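You operate a simulated robot arm through the tools that you are given. There is no shell and no other tool.

Carry out the task below with a simulated robot arm. There is one attempt and no reset: what you move stays moved.

TASK
Dab red paint over the panel of the grey block.
Fine: leave the block in the block holder; put the red dauber back and close the red cover. Set down upright: red dauber. Where these are worked on the way, their far stop is far enough and under half their travel is too little: red cover. A coat counts when it lies all over at full strength: go over it till it gets no stronger.

It is judged by the outcome, as a careful person would: the job done as asked, and still so three seconds after it is handed in. It fails if anything else is knocked over, pushed out of place, dropped, spilled or broken. Lids that push on must go on centred and level and be pressed home; caps that screw on are set level and turned clockwise until they are tight.

THE ROBOT
A 6-joint arm with a two-finger gripper, fixed in place. Base frame: the origin is on the floor under the middle of its stand, x ahead of it, y to its left, z up; the work surface is at about z = 86. Readings come in cm, rad, newtons and seconds.
With the tool pointing down near the work surface it reaches from about 38 to 86 cm from the base axis. Its first joint turns from -2.897 to 2.897 rad. Payload 2.45 kg.
The tool frame sits at the grasp point between the pads (the TCP): z along the fingers, y along the line on which they close. The tips reach 2 cm beyond it. The gripper opens to 14 cm; its body begins 16.8 cm behind the TCP.
Orientation is that of the tool frame in the base frame, as a unit quaternion [x, y, z, w]. With the fingers straight down and closing along the base's y, the tool's x points along the base's -x, its y along +y and its z along -z.

THE INTERFACE
- The arm moves only by the tool step_arm. Its argument "rows" is a list of rows, each an object (a shift or turn left out is 0, a gripper value left out holds the last) with "translation": the shift along the base's x, y, z in units of 50 mm (1.0 is 50 mm), a list of three; "angular": the turn, a rotation vector about the base's x, y, z in units of 5 degrees (1.0 is 5 degrees), a list of three; "claw": the opening, from 0 (shut) to 1 (fully open). In form: [{"translation": [x, y, z], "angular": [ax, ay, az], "claw": claw}, ...]. A call has 1 to 20 rows; each row shifts and turns the commanded pose from where the row before left it. A call with a number of a shift or a turn outside -1 to 1 is refused whole. A row lasts 0.2 s, in which the tool goes at most 5 cm and 0.15 rad; a call with a longer step from one row to the next is refused whole, and so is a gripper value outside its range. Where a pose cannot be reached the arm comes as near as it can. A force on the tool above 40 N (or 10 N above the force at the start of the call, whichever is more), or a blocked arm, ends the call early, and 0.2 s more pass. Each finger travels about 4.5 cm/s and halts on what it meets, pressing with about 43 N; the grip force reading is that of the motor and also rises with nothing between the fingers. The clock runs only during rows and for 0.2 s after the last one: add rows that do not move to give the fingers time. The reply holds the time, the measured pose of the TCP, the force on the tool along the base axes, the opening and the grip force, in the units named above and with some noise, with the torque about the TCP (base axes, N m) and any sound that the robot's microphone picked up.
- Cameras (640 x 400 px; columns grow to the right, rows downward): "scene" is fixed at [39.91, -65.12, 151.47]; the picture's right is [0.42, 0.91, 0.00], its down [0.76, -0.35, -0.55] and it looks along [-0.50, 0.23, -0.83] (base axes); focal length 309 px, centre (320, 200). "wrist" rides on the gripper at [7.8, 1.1, -20.9] in the tool frame; the picture's right is [-0.14, 0.99, 0.00], its down [-0.92, -0.13, -0.37] and it looks along [-0.37, -0.05, 0.93] (tool axes); focal length 280 px, centre (320, 200). There is no depth. A picture from a camera that has moved, and an enlarged one, comes with that camera's place and axes in the base frame and with its lens.
- grab_frame(camera): a new picture of that camera. The clock stands still meanwhile.
- move_column(by): moves the trunk up (or, below 0, down) by that many cm; the arm rides with it, the base frame stays. It gives what a move gives, with no picture.
- inspect(camera, box): a new picture of the part [left, top, right, bottom] of that camera's present view, enlarged. The clock stands still meanwhile.
- close_job(): hands the job in; it is judged then, once.

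Nothing tells you positions but the pictures and the camera data. Unless the task says otherwise, let go and move clear before handing in.

The tools are called after "Emit:" as name(argument=value, ...) on one line, values as JSON. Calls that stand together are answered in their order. step_arm: Moves the arm, as the interface text tells. Its arguments: {"type":"object","properties":{"rows":{"type":"array"}},"required":["rows"]} The other tools are called the same way: move_column (by) moves the trunk up or down; grab_frame (camera) takes a picture; inspect (camera, box) takes an enlarged picture of a part of a camera's view; close_job () hands the job in.

At the start:

```text
t: 0.0
eef_pos: [14.05, -55.4, 121.96]
tool_rot: [0.0, 1.0, 0.0, -0.001]
contact_force: [0.3, 0.1, -0.2]
torque: [-0.02, 0.01, -0.01]
width: 14.01
gripper_force: 0.0
trunk travel left (down, up): [-10.0, 13.0]
```

scene: 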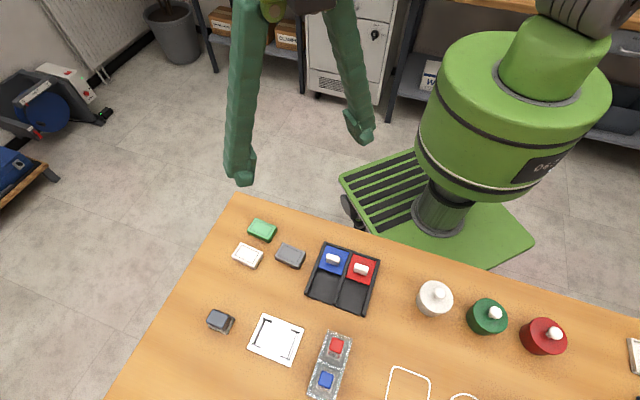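
wrist: 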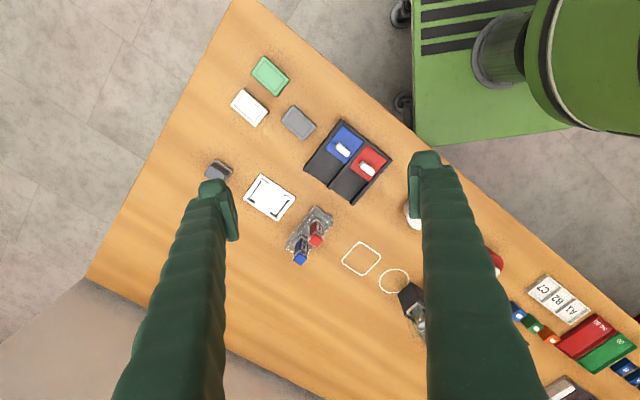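

I see a table with small blocks (green, white, grey), a tray with blue and red sliding covers, a white holder plate, a stand with red and blue daubers, and some jars. I'll take closer looks first.

Emit:
inspect(camera="scene", box=[180, 200, 420, 400])

Emit:
inspect(camera="wrist", box=[180, 40, 420, 280])

Emit:
inspect(camera="wrist", box=[380, 200, 640, 400])

```text
2.00 times, centred on (300, 300) of scene
camera zoom: at [39.91, -65.12, 151.47], right [0.42, 0.91, 0.0], down [0.76, -0.35, -0.55], along [-0.5, 0.23, -0.83], focal length 619 px, centre (360, 0)
```

zoom: 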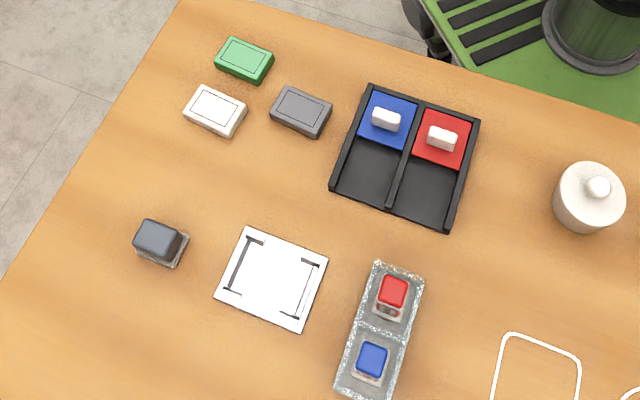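

```text
1.67 times, centred on (300, 160) of wrist
camera zoom: at [6.28, -54.29, 142.99], right [0.14, 0.99, 0.0], down [0.92, -0.13, 0.37], along [0.37, -0.05, -0.93], focal length 467 px, centre (353, 267)
```

zoom: 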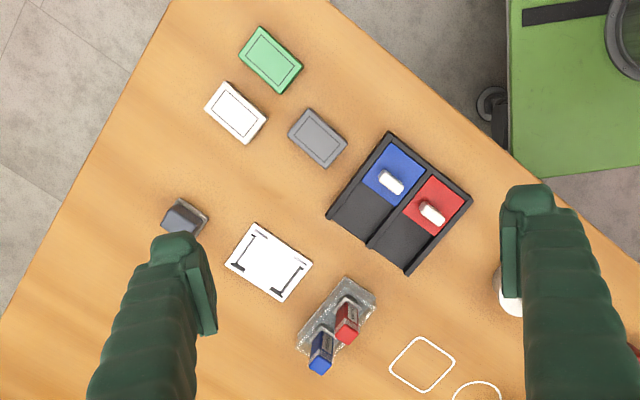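

```text
2.00 times, centred on (510, 300) of wrist
camera zoom: at [6.28, -54.29, 142.99], right [0.14, 0.99, 0.0], down [0.92, -0.13, 0.37], along [0.37, -0.05, -0.93], focal length 561 px, centre (-60, 0)
```

zoom: 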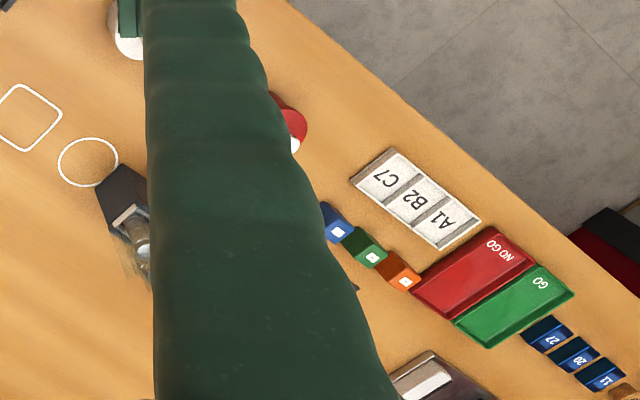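

The grey block lies around (12, -59), the holder around (26.6, -68), the dauber rack around (33, -60), and the covers around (21, -47). I'll zoom in on each of these for detail.

Emit:
inspect(camera="scene", box=[240, 305, 310, 370])

Emit:
inspect(camera="scene", box=[300, 325, 360, 400])

Emit:
inspect(camera="scene", box=[300, 235, 385, 320])

Emit:
inspect(camera="scene", box=[225, 210, 315, 275])

Emit:
inspect(camera="scene", box=[195, 300, 245, 340])

```text
6.15 times, centred on (275, 338) of scene
camera zoom: at [39.91, -65.12, 151.47], right [0.42, 0.91, 0.0], down [0.76, -0.35, -0.55], along [-0.5, 0.23, -0.83], focal length 1904 px, centre (597, -646)
```

zoom: 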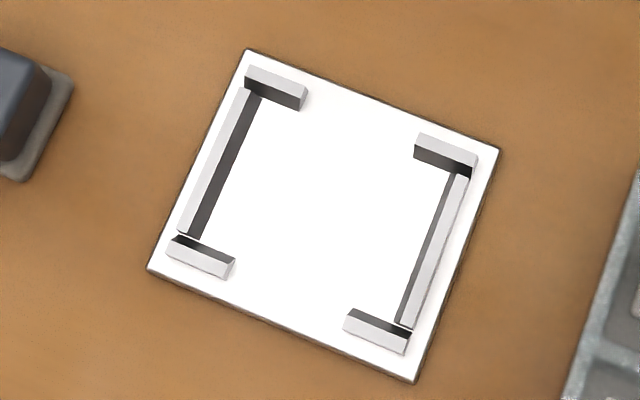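

```text
5.33 times, centred on (330, 362) of scene
camera zoom: at [39.91, -65.12, 151.47], right [0.42, 0.91, 0.0], down [0.76, -0.35, -0.55], along [-0.5, 0.23, -0.83], focal length 1650 px, centre (267, -667)
```

zoom: 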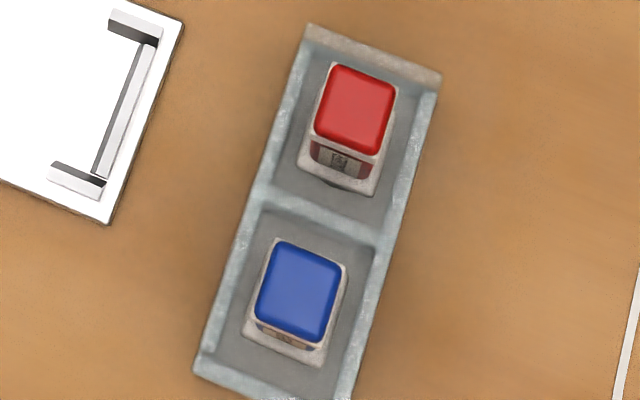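

```text
4.71 times, centred on (342, 278) of scene
camera zoom: at [39.91, -65.12, 151.47], right [0.42, 0.91, 0.0], down [0.76, -0.35, -0.55], along [-0.5, 0.23, -0.83], focal length 1456 px, centre (214, -165)
```

zoom: 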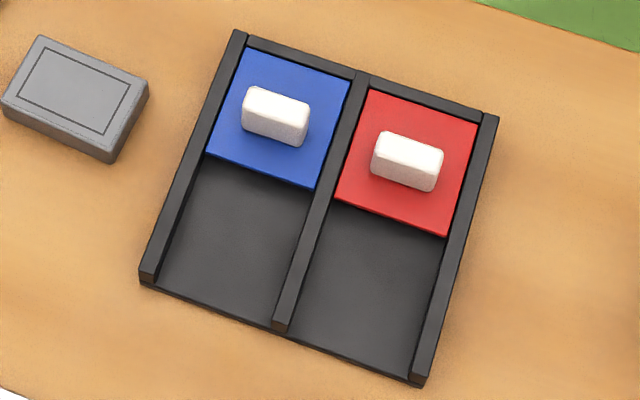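

```text
6.15 times, centred on (270, 242) of scene
camera zoom: at [39.91, -65.12, 151.47], right [0.42, 0.91, 0.0], down [0.76, -0.35, -0.55], along [-0.5, 0.23, -0.83], focal length 1904 px, centre (628, -62)
```

zoom: 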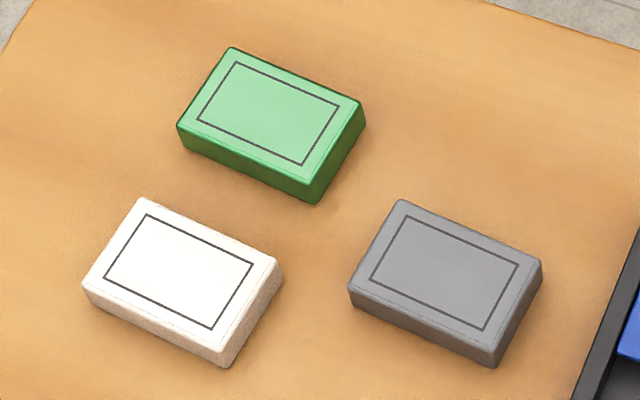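

```text
10.00 times, centred on (220, 320) of scene
camera zoom: at [39.91, -65.12, 151.47], right [0.42, 0.91, 0.0], down [0.76, -0.35, -0.55], along [-0.5, 0.23, -0.83], focal length 3093 px, centre (1320, -1000)
```

zoom: 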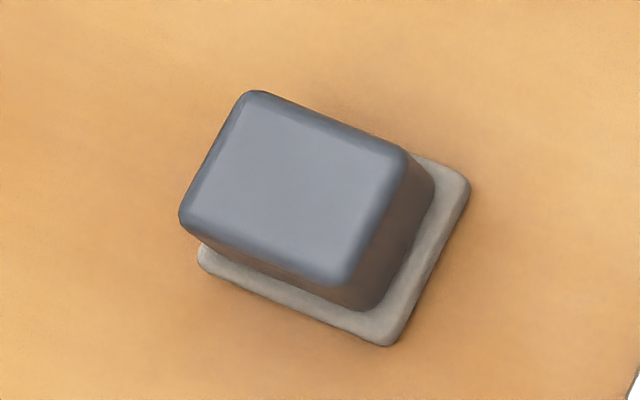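

The covers slide toward the open end of the tray, and the daubers stand in a two-bay rack. I'll move above the grey block for a closer wrist view.

Emit:
step_arm(rows=[{"translation": [-0.1, -0.18, -0.8]}, {"translation": [-0.1, -0.18, -0.8]}, {"translation": [-0.1, -0.18, -0.8]}, {"translation": [-0.1, -0.18, -0.8]}, {}])

Emit:
grab_frame(camera="wrist")

```text
t: 1.2
eef_pos: [12.11, -59.0, 105.83]
tool_rot: [-0.001, 1.0, -0.001, -0.001]
contact_force: [0.1, 0.5, -1.1]
torque: [0.03, 0.02, -0.05]
width: 13.99
gripper_force: 0.0
trunk travel left (down, up): [-10.0, 13.0]
```

```text
taken
camera wrist: at [4.32, -57.92, 126.83], right [0.14, 0.99, 0.0], down [0.92, -0.13, 0.37], along [0.37, -0.05, -0.93], focal length 280 px, centre (320, 200)
```

wrist: 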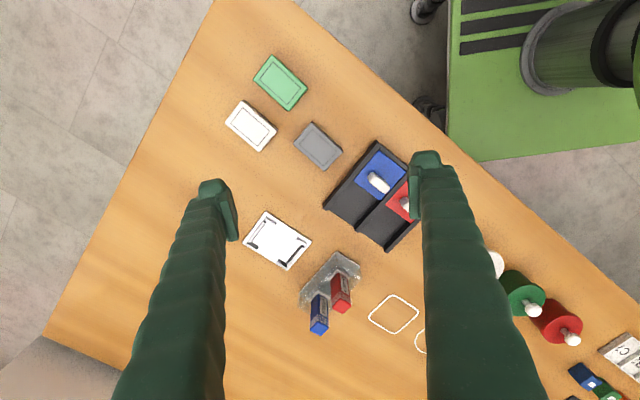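

The wrist view is clear, so I'll zoom in to measure the block, holder, tray and rack accurately.

Emit:
inspect(camera="wrist", box=[280, 110, 360, 180])

Emit:
inspect(camera="wrist", box=[235, 205, 325, 275])

Emit:
inspect(camera="wrist", box=[290, 240, 380, 340])

Emit:
inspect(camera="wrist", box=[315, 130, 435, 260])

```text
5.71 times, centred on (320, 145) of wrist
camera zoom: at [4.32, -57.92, 126.83], right [0.14, 0.99, 0.0], down [0.92, -0.13, 0.37], along [0.37, -0.05, -0.93], focal length 1602 px, centre (320, 514)
```

zoom: 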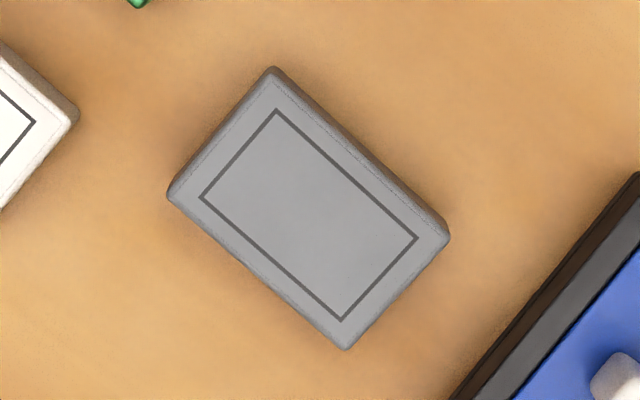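

```text
5.71 times, centred on (280, 240) of wrist
camera zoom: at [4.32, -57.92, 126.83], right [0.14, 0.99, 0.0], down [0.92, -0.13, 0.37], along [0.37, -0.05, -0.93], focal length 1602 px, centre (549, -29)
```

zoom: 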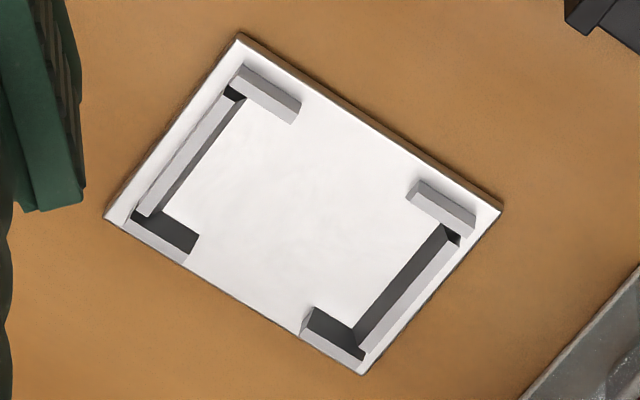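

```text
4.00 times, centred on (335, 290) of wrist
camera zoom: at [4.32, -57.92, 126.83], right [0.14, 0.99, 0.0], down [0.92, -0.13, 0.37], along [0.37, -0.05, -0.93], focal length 1122 px, centre (260, -160)
```

zoom: 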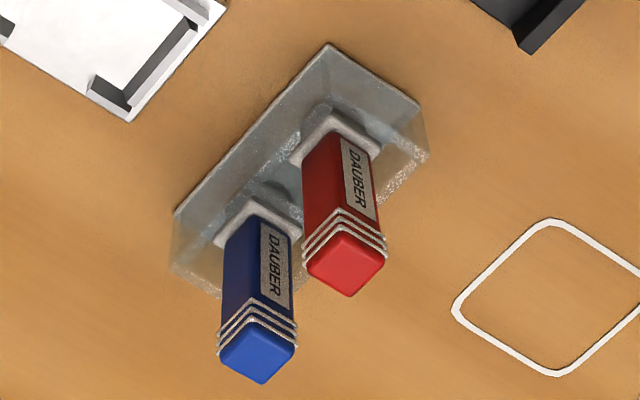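

```text
3.08 times, centred on (375, 195) of wrist
camera zoom: at [4.32, -57.92, 126.83], right [0.14, 0.99, 0.0], down [0.92, -0.13, 0.37], along [0.37, -0.05, -0.93], focal length 863 px, centre (151, 215)
```

zoom: 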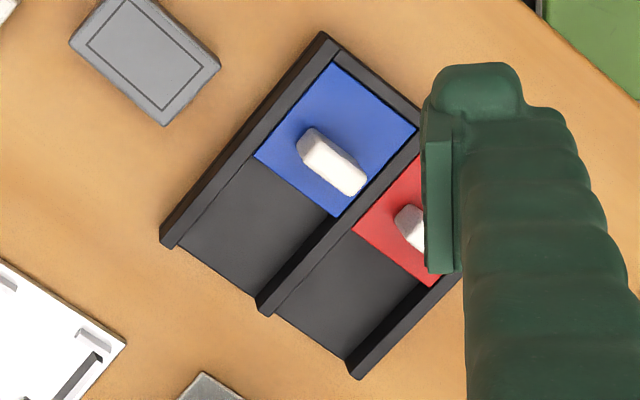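

Measured from the wrist camera: grey block centre about (12.05, -59.3), long axis at about 40°, 6x4 cm. Holder centre about (26.7, -68.2), long axis at about 45°. I'll yaw the tool +40° so the fingers close across the block's 4 cm width, and go down partway.

Emit:
step_arm(rows=[{"translation": [0, -0.01, -0.2], "angular": [0, 0, 1], "claw": 0.56}, {"translation": [0, -0.01, -0.2], "angular": [0, 0, 1]}, {"translation": [0, -0.01, -0.2], "angular": [0, 0, 1]}, {"translation": [0, -0.01, -0.2], "angular": [0, 0, 1]}, {"translation": [0, -0.01, -0.2], "angular": [0, 0, 1]}, {"translation": [0, -0.01, -0.2], "angular": [0, 0, 1]}, {"translation": [0, 0, -0.2], "angular": [0, 0, 1]}, {"translation": [0, 0, -0.2], "angular": [0, 0, 1]}, {}])

Emit:
grab_frame(camera="wrist")

Emit:
inspect(camera="wrist", box=[260, 120, 400, 240])

```text
t: 3.2
eef_pos: [12.03, -59.26, 97.98]
tool_rot: [-0.342, 0.94, 0.0, 0.0]
contact_force: [-0.4, 0.0, -0.1]
torque: [-0.02, 0.01, 0.01]
width: 7.83
gripper_force: 0.1
trunk travel left (down, up): [-10.0, 13.0]
```

```text
taken
camera wrist: at [5.34, -63.49, 118.96], right [-0.53, 0.85, 0.0], down [0.79, 0.49, 0.37], along [0.31, 0.2, -0.93], focal length 280 px, centre (320, 200)
```

wrist: 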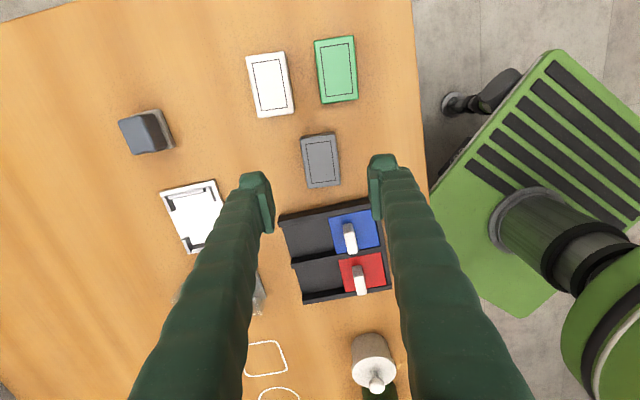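

```text
3.33 times, centred on (330, 180) of wrist
camera zoom: at [5.34, -63.49, 118.96], right [-0.53, 0.85, 0.0], down [0.79, 0.49, 0.37], along [0.31, 0.2, -0.93], focal length 935 px, centre (287, 267)
```

zoom: 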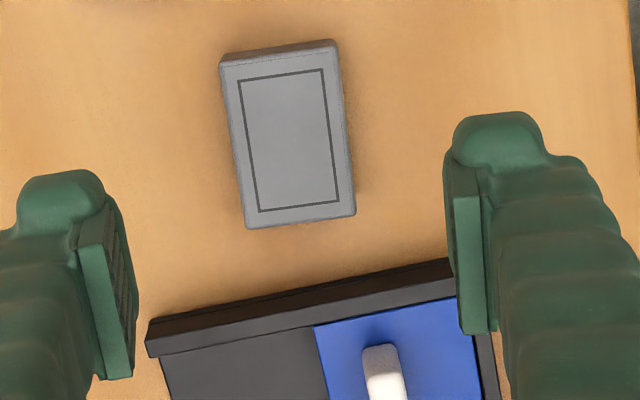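

The block sits centred under the gripper, so I'll descend and grip it.

Emit:
step_arm(rows=[{"translation": [0, 0, -0.6]}, {"translation": [0, 0, -0.6]}, {"translation": [0, 0, -0.5]}, {"translation": [0, 0, -0.2]}, {}, {"claw": 0.2}, {}, {}, {}])

Emit:
grab_frame(camera="wrist")

```text
t: 5.2
eef_pos: [12.17, -59.48, 88.5]
tool_rot: [-0.342, 0.94, 0.0, 0.0]
contact_force: [0.4, -0.9, -0.3]
torque: [-0.01, 0.0, 0.0]
width: 3.84
gripper_force: 37.9
trunk travel left (down, up): [-10.0, 13.0]
```

```text
taken
camera wrist: at [5.48, -63.6, 109.54], right [-0.53, 0.85, 0.0], down [0.79, 0.49, 0.37], along [0.31, 0.2, -0.93], focal length 280 px, centre (320, 200)
```

wrist: 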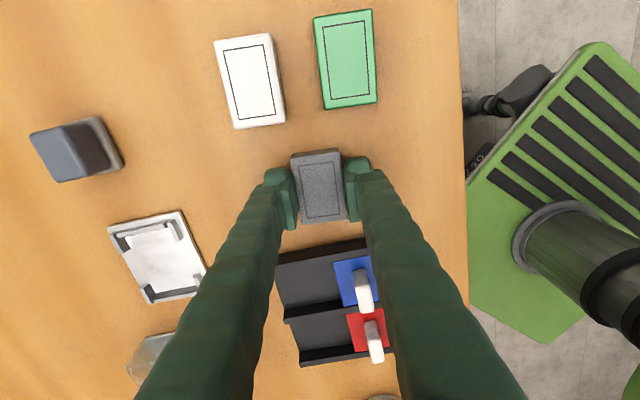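

The block is gripped (3.84 cm). I'll lift it and check where it sits in the grip.

Emit:
step_arm(rows=[{"translation": [0, 0, 0.4]}, {"translation": [0, 0, 0.6]}, {"translation": [0, 0, 0.6], "angular": [0, 0, 1]}, {}])

Emit:
inspect(camera="wrist", box=[260, 120, 400, 240])

Emit:
inspect(camera="scene", box=[220, 180, 380, 300])

```text
t: 6.2
eef_pos: [12.05, -59.41, 96.53]
tool_rot: [-0.383, 0.924, 0.0, 0.0]
contact_force: [-0.9, -0.5, -0.5]
torque: [0.0, -0.02, -0.03]
width: 2.81
gripper_force: 0.1
trunk travel left (down, up): [-10.0, 13.0]
```

```text
3.33 times, centred on (330, 180) of wrist
camera zoom: at [5.79, -64.17, 117.62], right [-0.6, 0.8, 0.0], down [0.74, 0.56, 0.37], along [0.29, 0.22, -0.93], focal length 935 px, centre (287, 267)
```

zoom: 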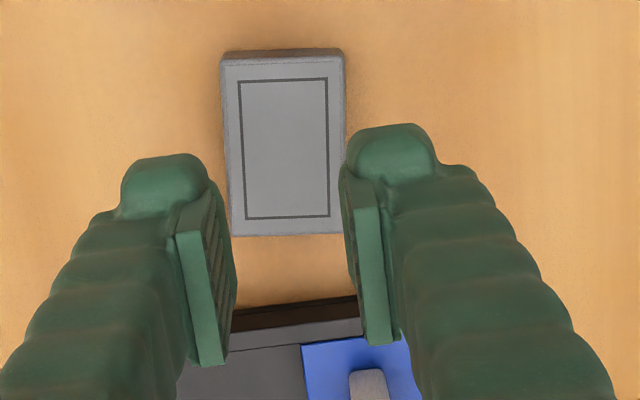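

```text
3.33 times, centred on (300, 240) of scene
camera zoom: at [39.91, -65.12, 151.47], right [0.42, 0.91, 0.0], down [0.76, -0.35, -0.55], along [-0.5, 0.23, -0.83], focal length 1031 px, centre (387, 67)
```

zoom: 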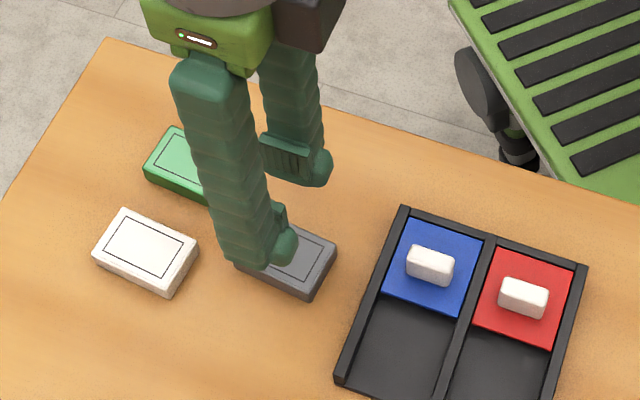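

The block slipped out as I lifted, because the fingers only caught its upper rounded edge. It's still flat at about (12.07, -59.45). I'll reopen, realign and go down lower in small steps while watching the contact force.

Emit:
step_arm(rows=[{"claw": 0.5, "angular": [0, 0, -1]}, {"angular": [0, 0, -0.1], "translation": [0, 0, -0.3]}, {"translation": [0, 0, -0.5]}, {"translation": [0, 0, -0.5]}, {"translation": [0, 0, -0.25]}, {}])

Emit:
inspect(camera="wrist", box=[250, 120, 390, 240])

```text
t: 7.6
eef_pos: [12.01, -59.34, 88.77]
tool_rot: [-0.338, 0.941, 0.0, 0.0]
contact_force: [0.0, 0.3, -0.6]
torque: [0.0, 0.0, 0.0]
width: 6.99
gripper_force: 0.1
trunk travel left (down, up): [-10.0, 13.0]
```

```text
3.33 times, centred on (320, 180) of wrist
camera zoom: at [5.39, -63.47, 109.8], right [-0.52, 0.85, 0.0], down [0.79, 0.49, 0.37], along [0.31, 0.19, -0.93], focal length 935 px, centre (320, 267)
```

zoom: 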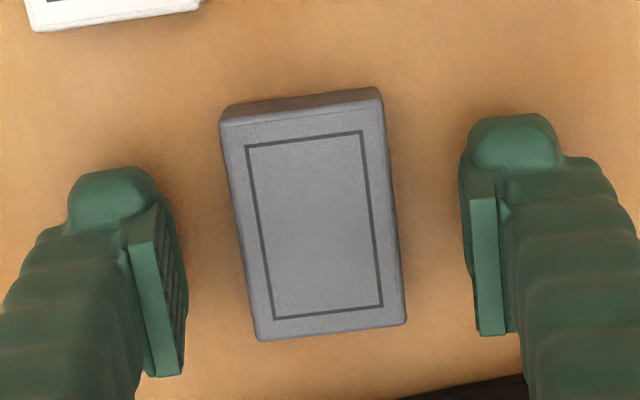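

The pads start slightly above the tips, so I need to go almost down to the table. I'm centring and stepping lower gently.

Emit:
step_arm(rows=[{"translation": [0.01, -0.026, -0.04]}, {"translation": [0, 0, -0.04]}, {"translation": [0, 0, -0.03]}, {}])

```text
t: 8.6
eef_pos: [12.17, -59.37, 88.14]
tool_rot: [-0.338, 0.941, -0.001, 0.0]
contact_force: [-0.4, -0.1, -1.0]
torque: [-0.02, 0.0, 0.03]
width: 6.99
gripper_force: 0.0
trunk travel left (down, up): [-10.0, 13.0]
```

Emit:
step_arm(rows=[{"translation": [0, 0, -0.02]}, {}, {"claw": 0.22}, {}, {}, {}, {}])

Emit:
inspect(camera="wrist", box=[250, 120, 390, 240])

```text
t: 10.2
eef_pos: [12.27, -59.56, 88.08]
tool_rot: [-0.338, 0.941, 0.0, 0.0]
contact_force: [-0.8, 0.6, 0.0]
torque: [-0.02, 0.01, 0.0]
width: 3.83
gripper_force: 43.3
trunk travel left (down, up): [-10.0, 13.0]
```

```text
3.33 times, centred on (320, 180) of wrist
camera zoom: at [5.48, -63.54, 109.13], right [-0.52, 0.85, 0.0], down [0.79, 0.49, 0.37], along [0.31, 0.19, -0.93], focal length 935 px, centre (320, 267)
```

zoom: 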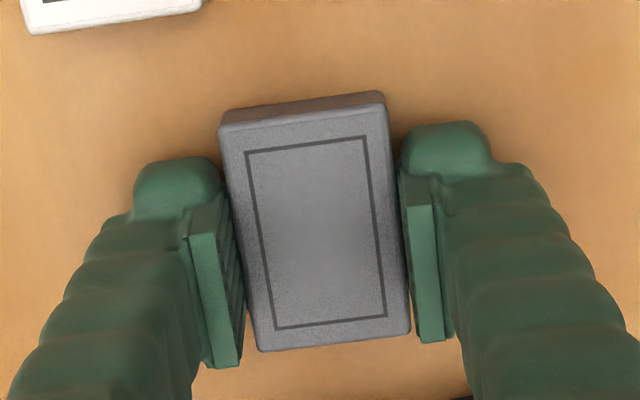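

The grip is at 43 N and lower on the block now. I'll lift slowly and check.

Emit:
step_arm(rows=[{"translation": [0, 0, 0.1]}, {"translation": [0, 0, 0.1]}, {"translation": [0, 0, 0.1]}, {"translation": [0, 0, 0.1]}, {}])

Emit:
inspect(camera="wrist", box=[250, 120, 390, 240])

Emit:
inspect(camera="scene", box=[230, 200, 350, 300])

```text
t: 11.4
eef_pos: [12.09, -59.33, 90.16]
tool_rot: [-0.339, 0.941, 0.0, 0.0]
contact_force: [0.0, 0.7, -0.7]
torque: [0.01, 0.01, 0.02]
width: 3.8
gripper_force: 43.3
trunk travel left (down, up): [-10.0, 13.0]
```

```text
3.33 times, centred on (320, 180) of wrist
camera zoom: at [5.47, -63.49, 111.11], right [-0.52, 0.85, 0.0], down [0.79, 0.49, 0.37], along [0.31, 0.19, -0.93], focal length 935 px, centre (320, 267)
```

zoom: 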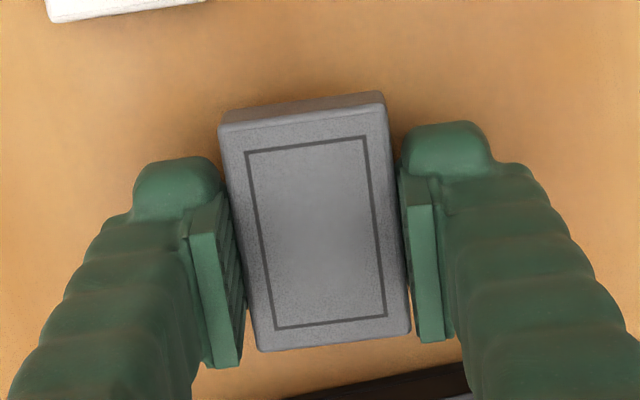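

```text
4.00 times, centred on (290, 250) of scene
camera zoom: at [39.91, -65.12, 151.47], right [0.42, 0.91, 0.0], down [0.76, -0.35, -0.55], along [-0.5, 0.23, -0.83], focal length 1237 px, centre (440, 0)
```

zoom: 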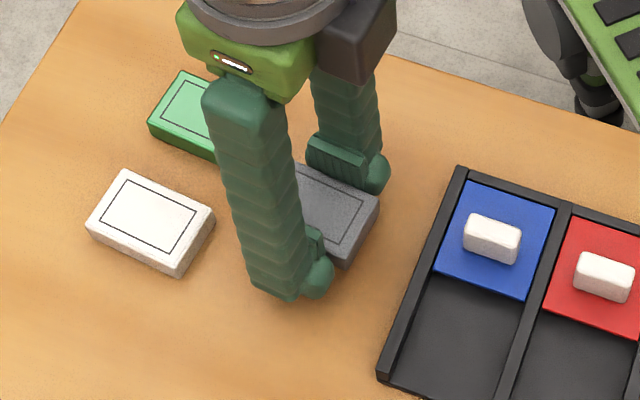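

The block is held firmly. I'll raise it, carry it above the holder while turning to 45°, and then look at the holder up close.

Emit:
step_arm(rows=[{"translation": [0, 0, 0.7], "angular": [0, 0, 0.5]}, {"translation": [0, 0, 0.7], "angular": [0, 0, 0.6]}, {"translation": [0.5, -0.3, 0]}, {"translation": [0.6, -0.37, 0]}, {"translation": [0.6, -0.37, 0]}, {"translation": [0.6, -0.37, 0]}, {"translation": [0.6, -0.37, 0]}, {}])

Emit:
grab_frame(camera="wrist")

Emit:
inspect(camera="scene", box=[220, 260, 360, 380])

```text
t: 13.2
eef_pos: [26.48, -68.23, 97.02]
tool_rot: [-0.382, 0.924, -0.001, 0.0]
contact_force: [1.1, -0.3, -0.8]
torque: [0.03, 0.0, -0.01]
width: 3.85
gripper_force: 43.2
trunk travel left (down, up): [-10.0, 13.0]
```

```text
taken
camera wrist: at [20.38, -73.02, 118.0], right [-0.6, 0.8, 0.0], down [0.74, 0.56, 0.37], along [0.29, 0.22, -0.93], focal length 280 px, centre (320, 200)
```

wrist: 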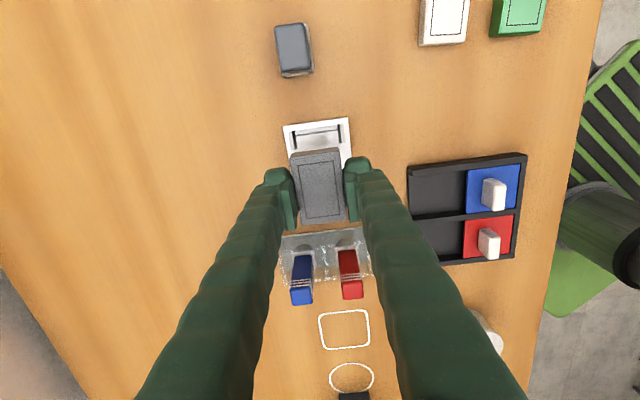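

```text
3.33 times, centred on (290, 320) of scene
camera zoom: at [39.91, -65.12, 151.47], right [0.42, 0.91, 0.0], down [0.76, -0.35, -0.55], along [-0.5, 0.23, -0.83], focal length 1031 px, centre (420, -200)
```

zoom: 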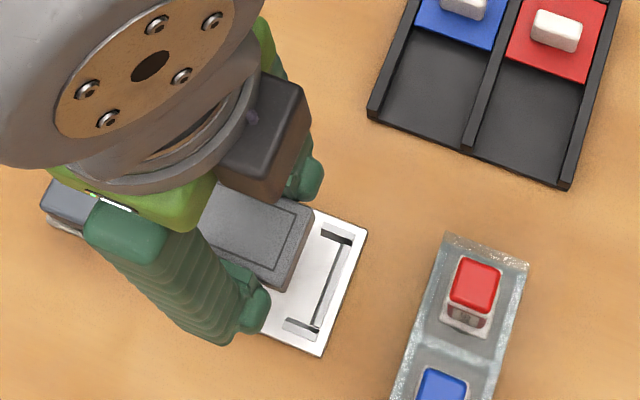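

Emit:
inspect(camera="wrist", box=[260, 105, 380, 235])

```text
3.08 times, centred on (320, 170) of wrist
camera zoom: at [20.38, -73.02, 118.0], right [-0.6, 0.8, 0.0], down [0.74, 0.56, 0.37], along [0.29, 0.22, -0.93], focal length 863 px, centre (320, 292)
```

zoom: 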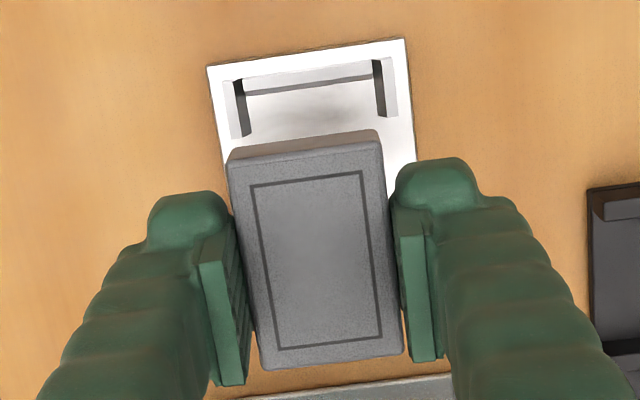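

The block is aligned to about 45° over the holder and needs a shift of roughly +0.2 cm in y. I'll apply that and lower it to just above the plate.

Emit:
step_arm(rows=[{"translation": [0.01, 0.045, -0.3]}, {"translation": [0, 0, -0.5]}, {"translation": [0, 0, -0.4]}, {"translation": [0, 0, -0.2]}, {}])

Emit:
inspect(camera="wrist", box=[260, 105, 380, 235])

Emit:
inspect(camera="scene", box=[230, 290, 330, 380])

```text
t: 14.4
eef_pos: [26.6, -68.11, 90.0]
tool_rot: [-0.382, 0.924, 0.0, 0.0]
contact_force: [0.9, -0.3, -1.4]
torque: [-0.01, 0.02, -0.04]
width: 3.83
gripper_force: 43.4
trunk travel left (down, up): [-10.0, 13.0]
```

```text
3.08 times, centred on (320, 170) of wrist
camera zoom: at [20.34, -72.84, 111.02], right [-0.6, 0.8, 0.0], down [0.74, 0.56, 0.37], along [0.29, 0.22, -0.93], focal length 863 px, centre (320, 292)
```

zoom: 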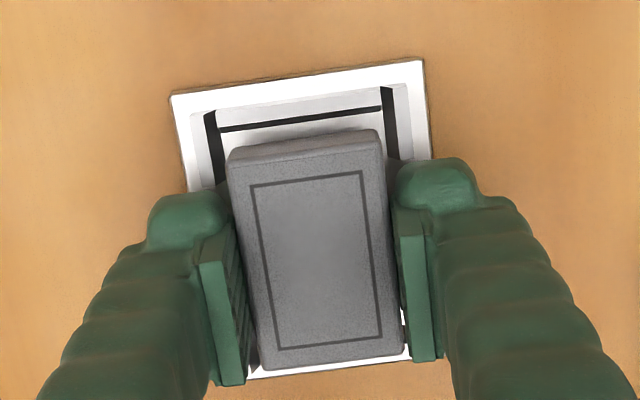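

```text
4.44 times, centred on (280, 335) of scene
camera zoom: at [39.91, -65.12, 151.47], right [0.42, 0.91, 0.0], down [0.76, -0.35, -0.55], along [-0.5, 0.23, -0.83], focal length 1375 px, centre (498, -400)
```

zoom: 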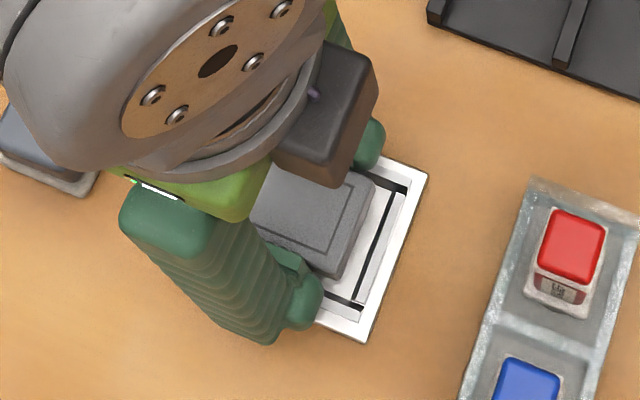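

The block is centred in the holder to within about 1 mm. I'm lowering in small steps to seat it.

Emit:
step_arm(rows=[{"translation": [0, 0, -0.06]}, {"translation": [0, 0, -0.06]}, {"translation": [0, 0, -0.06]}, {"translation": [0, 0, -0.04]}, {"translation": [0, 0, -0.03]}, {}])

```text
t: 15.8
eef_pos: [26.57, -68.11, 88.81]
tool_rot: [-0.383, 0.924, 0.0, 0.0]
contact_force: [-1.9, -4.2, 6.8]
torque: [0.06, -0.01, 0.06]
width: 3.85
gripper_force: 43.2
trunk travel left (down, up): [-10.0, 13.0]
```

Contact shows about 7 N with a lateral component. I'll check whether it's the plate or a hook before pressing on.

Emit:
inspect(camera="wrist", box=[260, 105, 380, 235])

Emit:
inspect(camera="scene", box=[250, 310, 310, 360])

```text
3.08 times, centred on (320, 170) of wrist
camera zoom: at [20.35, -72.87, 109.86], right [-0.6, 0.8, 0.0], down [0.74, 0.56, 0.37], along [0.3, 0.22, -0.93], focal length 863 px, centre (320, 292)
```

zoom: 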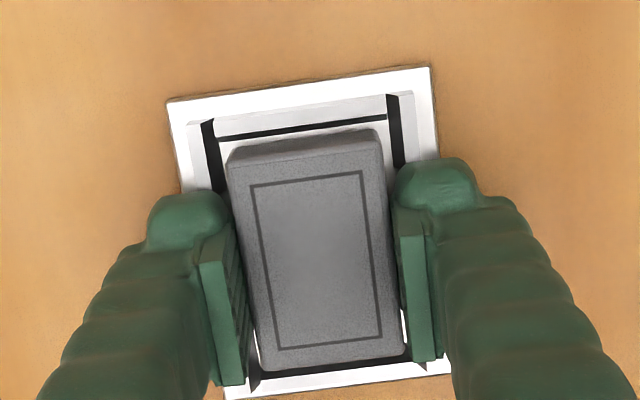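

```text
8.00 times, centred on (280, 335) of scene
camera zoom: at [39.91, -65.12, 151.47], right [0.42, 0.91, 0.0], down [0.76, -0.35, -0.55], along [-0.5, 0.23, -0.83], focal length 2475 px, centre (640, -880)
```

zoom: 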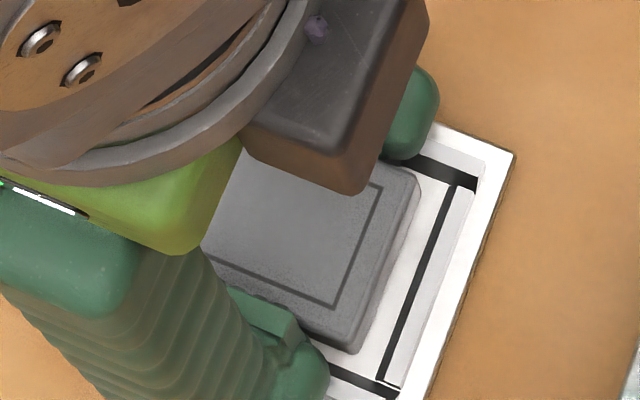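

Emit:
step_arm(rows=[{"translation": [0, 0, -0.02]}, {}])

```text
t: 16.4
eef_pos: [26.51, -68.12, 88.84]
tool_rot: [-0.383, 0.924, -0.002, 0.0]
contact_force: [-4.7, -6.9, 12.8]
torque: [0.21, -0.01, 0.08]
width: 3.82
gripper_force: 43.2
trunk travel left (down, up): [-10.0, 13.0]
```

The sideways reaction points toward (-x,-y), so a fingertip is likely riding on the far hook's edge. I'll raise slightly, shift about 1.5 mm that way and try again.

Emit:
step_arm(rows=[{"translation": [0, 0, 0.08]}, {"translation": [-0.022, -0.024, 0]}, {"translation": [0, 0, -0.04]}, {"translation": [0, 0, -0.04]}, {"translation": [0, 0, -0.02]}, {}])

```text
t: 17.8
eef_pos: [26.65, -68.27, 88.6]
tool_rot: [-0.383, 0.924, -0.001, 0.001]
contact_force: [-0.1, 2.2, 9.2]
torque: [0.07, 0.06, 0.04]
width: 3.83
gripper_force: 42.5
trunk travel left (down, up): [-10.0, 13.0]
```

Emit:
inspect(camera="wrist", box=[260, 105, 380, 235])

Emit:
inspect(camera="scene", box=[260, 315, 310, 360])

```text
3.08 times, centred on (320, 170) of wrist
camera zoom: at [20.27, -72.93, 109.71], right [-0.6, 0.8, 0.0], down [0.74, 0.56, 0.37], along [0.3, 0.22, -0.93], focal length 863 px, centre (320, 292)
```

zoom: 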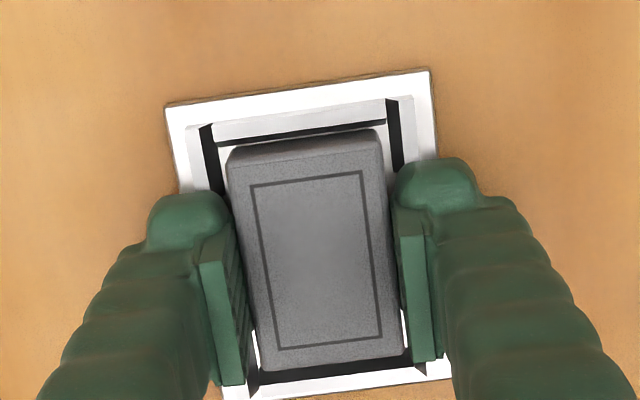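

```text
8.89 times, centred on (285, 338) of scene
camera zoom: at [39.91, -65.12, 151.47], right [0.42, 0.91, 0.0], down [0.76, -0.35, -0.55], along [-0.5, 0.23, -0.83], focal length 2750 px, centre (631, -1022)
```

zoom: 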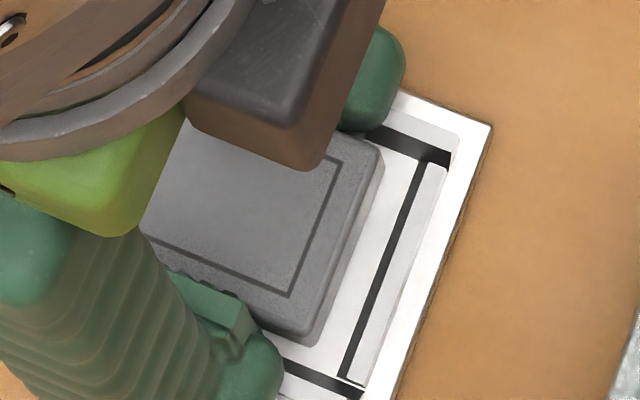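

The block appears seated inside the brackets with a nearly vertical reaction. Now I'll release and lift straight up.

Emit:
step_arm(rows=[{"claw": 0.38}, {}, {}, {"translation": [0, 0, 0.1]}, {"translation": [0, 0, 0.4], "claw": 0.5}, {"translation": [0, 0, 0.6]}, {"translation": [0, 0, 0.6]}, {}])

Emit:
inspect(camera="wrist", box=[260, 105, 380, 235])

```text
t: 19.6
eef_pos: [26.42, -68.27, 97.21]
tool_rot: [-0.383, 0.924, 0.0, 0.0]
contact_force: [0.0, 0.8, -0.7]
torque: [-0.01, -0.02, 0.01]
width: 7.01
gripper_force: 0.2
trunk travel left (down, up): [-10.0, 13.0]
```

```text
3.08 times, centred on (320, 170) of wrist
camera zoom: at [20.25, -72.94, 118.23], right [-0.6, 0.8, 0.0], down [0.74, 0.56, 0.37], along [0.29, 0.22, -0.93], focal length 863 px, centre (320, 292)
```

zoom: 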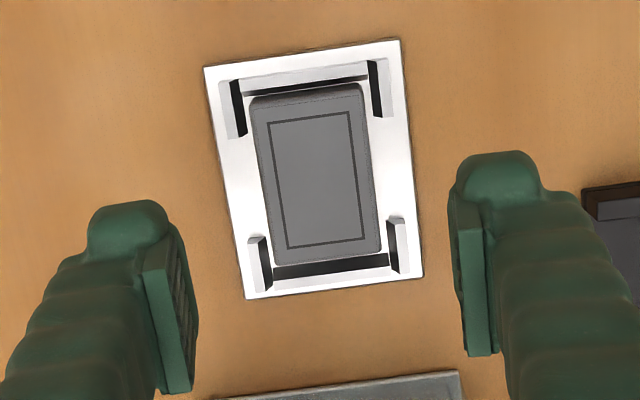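

The block is nicely seated in the holder, panel up. Next is the red cover, so I'll raise and move above the tray for a close look.

Emit:
step_arm(rows=[{"translation": [0, 0, 0.9]}, {"translation": [-0.18, 0.8, 0.1]}, {"translation": [-0.18, 0.8, 0]}, {"translation": [-0.18, 0.8, 0]}, {"translation": [-0.18, 0.8, 0]}, {"translation": [-0.18, 0.8, 0]}, {}])

Emit:
grab_frame(camera="wrist")

Emit:
inspect(camera="wrist", box=[220, 100, 400, 260])

```text
t: 21.2
eef_pos: [21.78, -48.19, 102.01]
tool_rot: [-0.383, 0.924, -0.001, 0.0]
contact_force: [0.8, -0.4, -0.6]
torque: [-0.03, -0.04, -0.02]
width: 6.99
gripper_force: 0.0
trunk travel left (down, up): [-10.0, 13.0]
```

```text
taken
camera wrist: at [15.59, -52.89, 123.08], right [-0.6, 0.8, 0.0], down [0.74, 0.56, 0.37], along [0.29, 0.22, -0.93], focal length 280 px, centre (320, 200)
```

wrist: 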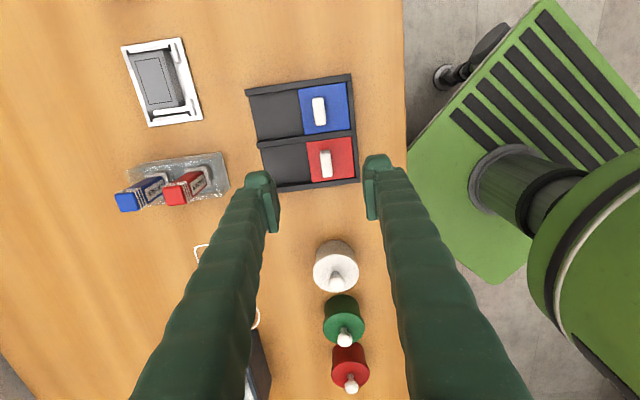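

```text
2.50 times, centred on (310, 180) of wrist
camera zoom: at [15.59, -52.89, 123.08], right [-0.6, 0.8, 0.0], down [0.74, 0.56, 0.37], along [0.29, 0.22, -0.93], focal length 701 px, centre (345, 250)
```

zoom: 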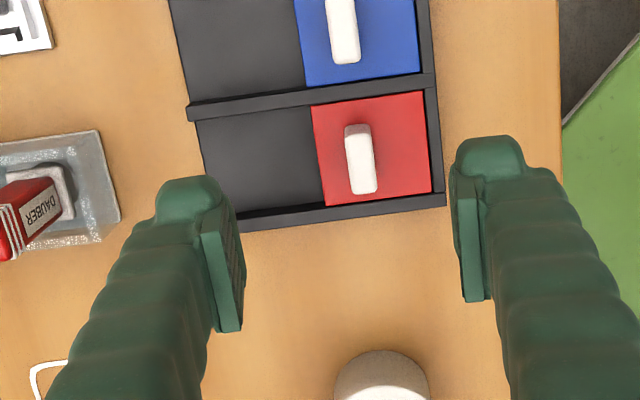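

Emit:
inspect(camera="wrist", box=[240, 130, 370, 200])

Emit:
inspect(camera="scene", box=[330, 245, 400, 320])

```text
4.92 times, centred on (305, 165) of wrist
camera zoom: at [15.59, -52.89, 123.08], right [-0.6, 0.8, 0.0], down [0.74, 0.56, 0.37], along [0.29, 0.22, -0.93], focal length 1380 px, centre (394, 372)
```

zoom: 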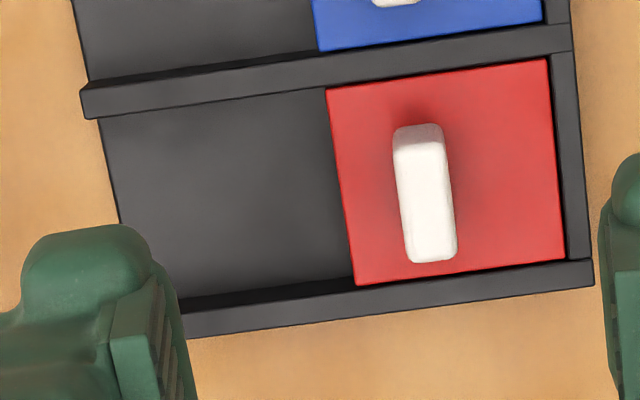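

```text
5.33 times, centred on (365, 282) of scene
camera zoom: at [39.91, -65.12, 151.47], right [0.42, 0.91, 0.0], down [0.76, -0.35, -0.55], along [-0.5, 0.23, -0.83], focal length 1650 px, centre (80, -240)
```

zoom: 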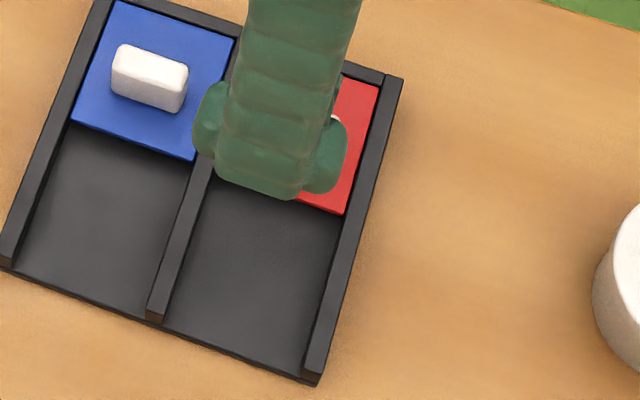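

The red cover is centred at about (21.65, -46.55, z 87.3). Its handle is at about (22.0, -46.85), rising to about 89.2. I'll centre over the handle, narrow the opening and descend partway.

Emit:
step_arm(rows=[{"translation": [0.01, 0.13, -0.5], "claw": 0.32}, {"translation": [0.01, 0.13, -0.6]}, {"translation": [0, 0, -0.5]}, {}, {}])

Emit:
inspect(camera="wrist", box=[260, 110, 380, 240])

Emit:
inspect(camera="scene", box=[320, 230, 410, 320])

```text
t: 22.4
eef_pos: [22.12, -46.9, 94.1]
tool_rot: [-0.383, 0.924, 0.0, -0.001]
contact_force: [0.2, 0.4, 0.9]
torque: [0.0, 0.01, 0.07]
width: 4.49
gripper_force: 0.0
trunk travel left (down, up): [-10.0, 13.0]
```

```text
3.08 times, centred on (320, 175) of wrist
camera zoom: at [15.83, -51.61, 115.09], right [-0.6, 0.8, 0.0], down [0.74, 0.56, 0.37], along [0.29, 0.22, -0.93], focal length 863 px, centre (320, 277)
```

zoom: 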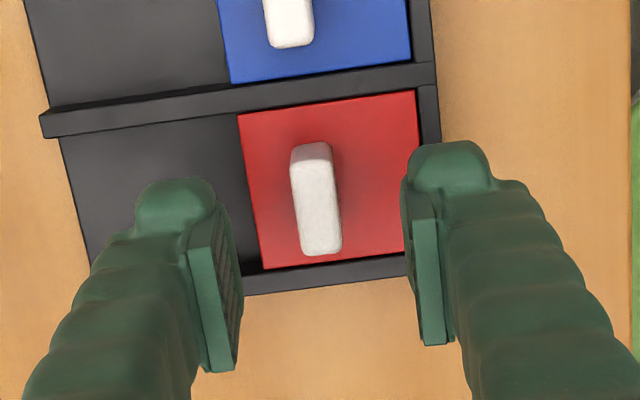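

```text
4.44 times, centred on (365, 275) of scene
camera zoom: at [39.91, -65.12, 151.47], right [0.42, 0.91, 0.0], down [0.76, -0.35, -0.55], along [-0.5, 0.23, -0.83], focal length 1375 px, centre (120, -133)
```

zoom: 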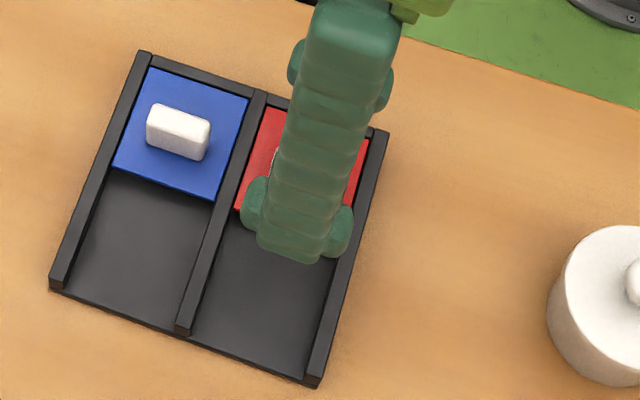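

The handle is centred between the fingers. I'll descend and close on it.

Emit:
step_arm(rows=[{"translation": [0.01, 0, -0.4]}, {"translation": [0, 0, -0.3]}, {"translation": [0, 0, -0.1]}, {"translation": [0, 0, -0.05]}, {}])

Emit:
inspect(camera="wrist", box=[260, 110, 380, 240])

```text
t: 23.6
eef_pos: [22.25, -46.89, 89.97]
tool_rot: [-0.383, 0.924, -0.002, -0.001]
contact_force: [4.0, 2.4, 26.3]
torque: [0.72, 0.53, -0.1]
width: 4.54
gripper_force: 0.8
trunk travel left (down, up): [-10.0, 13.0]
```

```text
3.08 times, centred on (320, 175) of wrist
camera zoom: at [15.93, -51.56, 110.97], right [-0.6, 0.8, 0.0], down [0.74, 0.56, 0.37], along [0.3, 0.22, -0.93], focal length 863 px, centre (320, 277)
```

zoom: 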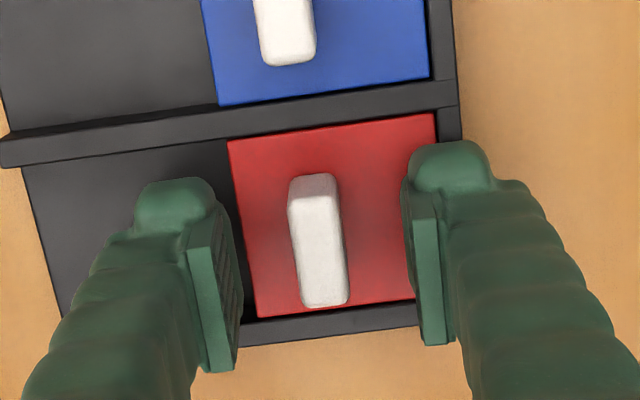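

The right finger touched the back wall, whose top is at about 88.0. I'll raise 4 mm and close on the handle from there.

Emit:
step_arm(rows=[{"translation": [0, 0, 0.08]}, {}, {"claw": 0.04}, {}, {}, {}, {}])

Emit:
inspect(camera="wrist", box=[260, 110, 380, 240])

```text
t: 25.2
eef_pos: [22.06, -46.97, 90.24]
tool_rot: [-0.382, 0.924, 0.0, 0.0]
contact_force: [0.2, 1.6, -1.8]
torque: [0.04, -0.02, 0.06]
width: 1.19
gripper_force: 38.2
trunk travel left (down, up): [-10.0, 13.0]
```

```text
3.08 times, centred on (320, 175) of wrist
camera zoom: at [15.94, -51.66, 111.25], right [-0.6, 0.8, 0.0], down [0.74, 0.56, 0.37], along [0.29, 0.22, -0.93], focal length 863 px, centre (320, 277)
```

zoom: 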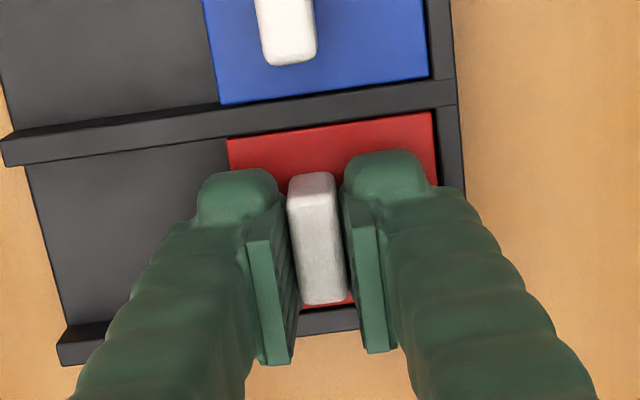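

I have the handle (1.19 cm). Now I'll slide the cover toward the open end in small steps, watching the force.

Emit:
step_arm(rows=[{"translation": [0.07, -0.07, 0]}, {"translation": [0.1, -0.1, 0]}, {"translation": [0.14, -0.14, 0]}, {"translation": [0.14, -0.14, 0]}, {}])

Emit:
inspect(camera="wrist", box=[240, 90, 400, 250])

```text
t: 26.4
eef_pos: [24.36, -49.22, 90.22]
tool_rot: [-0.383, 0.924, 0.0, 0.0]
contact_force: [6.2, 6.4, -8.2]
torque: [0.15, -0.21, 0.03]
width: 1.17
gripper_force: 39.1
trunk travel left (down, up): [-10.0, 13.0]
```

```text
2.50 times, centred on (320, 170) of wrist
camera zoom: at [18.21, -53.93, 111.26], right [-0.6, 0.8, 0.0], down [0.74, 0.56, 0.37], along [0.29, 0.22, -0.93], focal length 701 px, centre (320, 275)
```

zoom: 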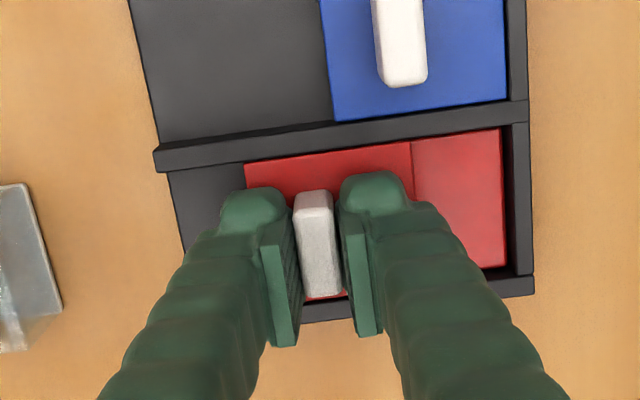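

The cover is sliding and exposing a red paint well. I'll trim the slight side load and continue to the far stop.

Emit:
step_arm(rows=[{"translation": [0.015, 0.015, -0.015]}, {"translation": [0.1, -0.1, 0]}, {"translation": [0.1, -0.1, 0]}, {"translation": [0.1, -0.1, 0]}, {}])

Emit:
inspect(camera="wrist", box=[240, 90, 400, 250])

```text
t: 27.6
eef_pos: [26.05, -50.81, 90.11]
tool_rot: [-0.383, 0.924, -0.002, 0.0]
contact_force: [-5.4, -8.8, -0.1]
torque: [-0.31, 0.21, 0.01]
width: 1.17
gripper_force: 38.4
trunk travel left (down, up): [-10.0, 13.0]
```

```text
2.50 times, centred on (320, 170) of wrist
camera zoom: at [19.77, -55.45, 111.27], right [-0.6, 0.8, 0.0], down [0.74, 0.56, 0.37], along [0.3, 0.22, -0.93], focal length 701 px, centre (320, 275)
```

zoom: 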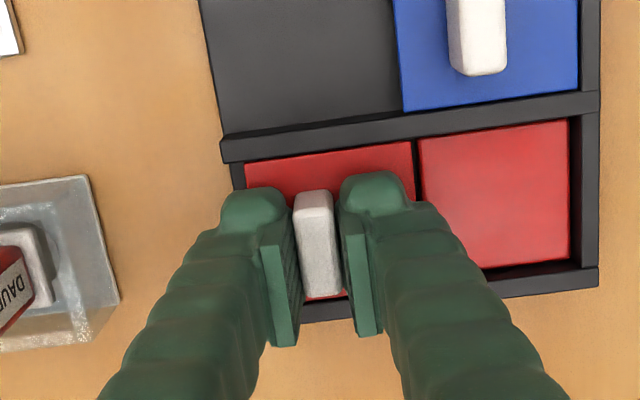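

The well is now fully exposed. I'll nudge on to find the far stop, easing the cross load.

Emit:
step_arm(rows=[{"translation": [-0.008, -0.009, 0]}, {"translation": [0.05, -0.05, 0]}, {"translation": [0.05, -0.05, 0]}, {}])

```text
t: 28.6
eef_pos: [26.26, -50.94, 90.2]
tool_rot: [-0.383, 0.924, 0.0, 0.001]
contact_force: [-13.7, -1.6, 10.7]
torque: [0.06, 0.09, 0.05]
width: 1.15
gripper_force: 38.1
trunk travel left (down, up): [-10.0, 13.0]
```

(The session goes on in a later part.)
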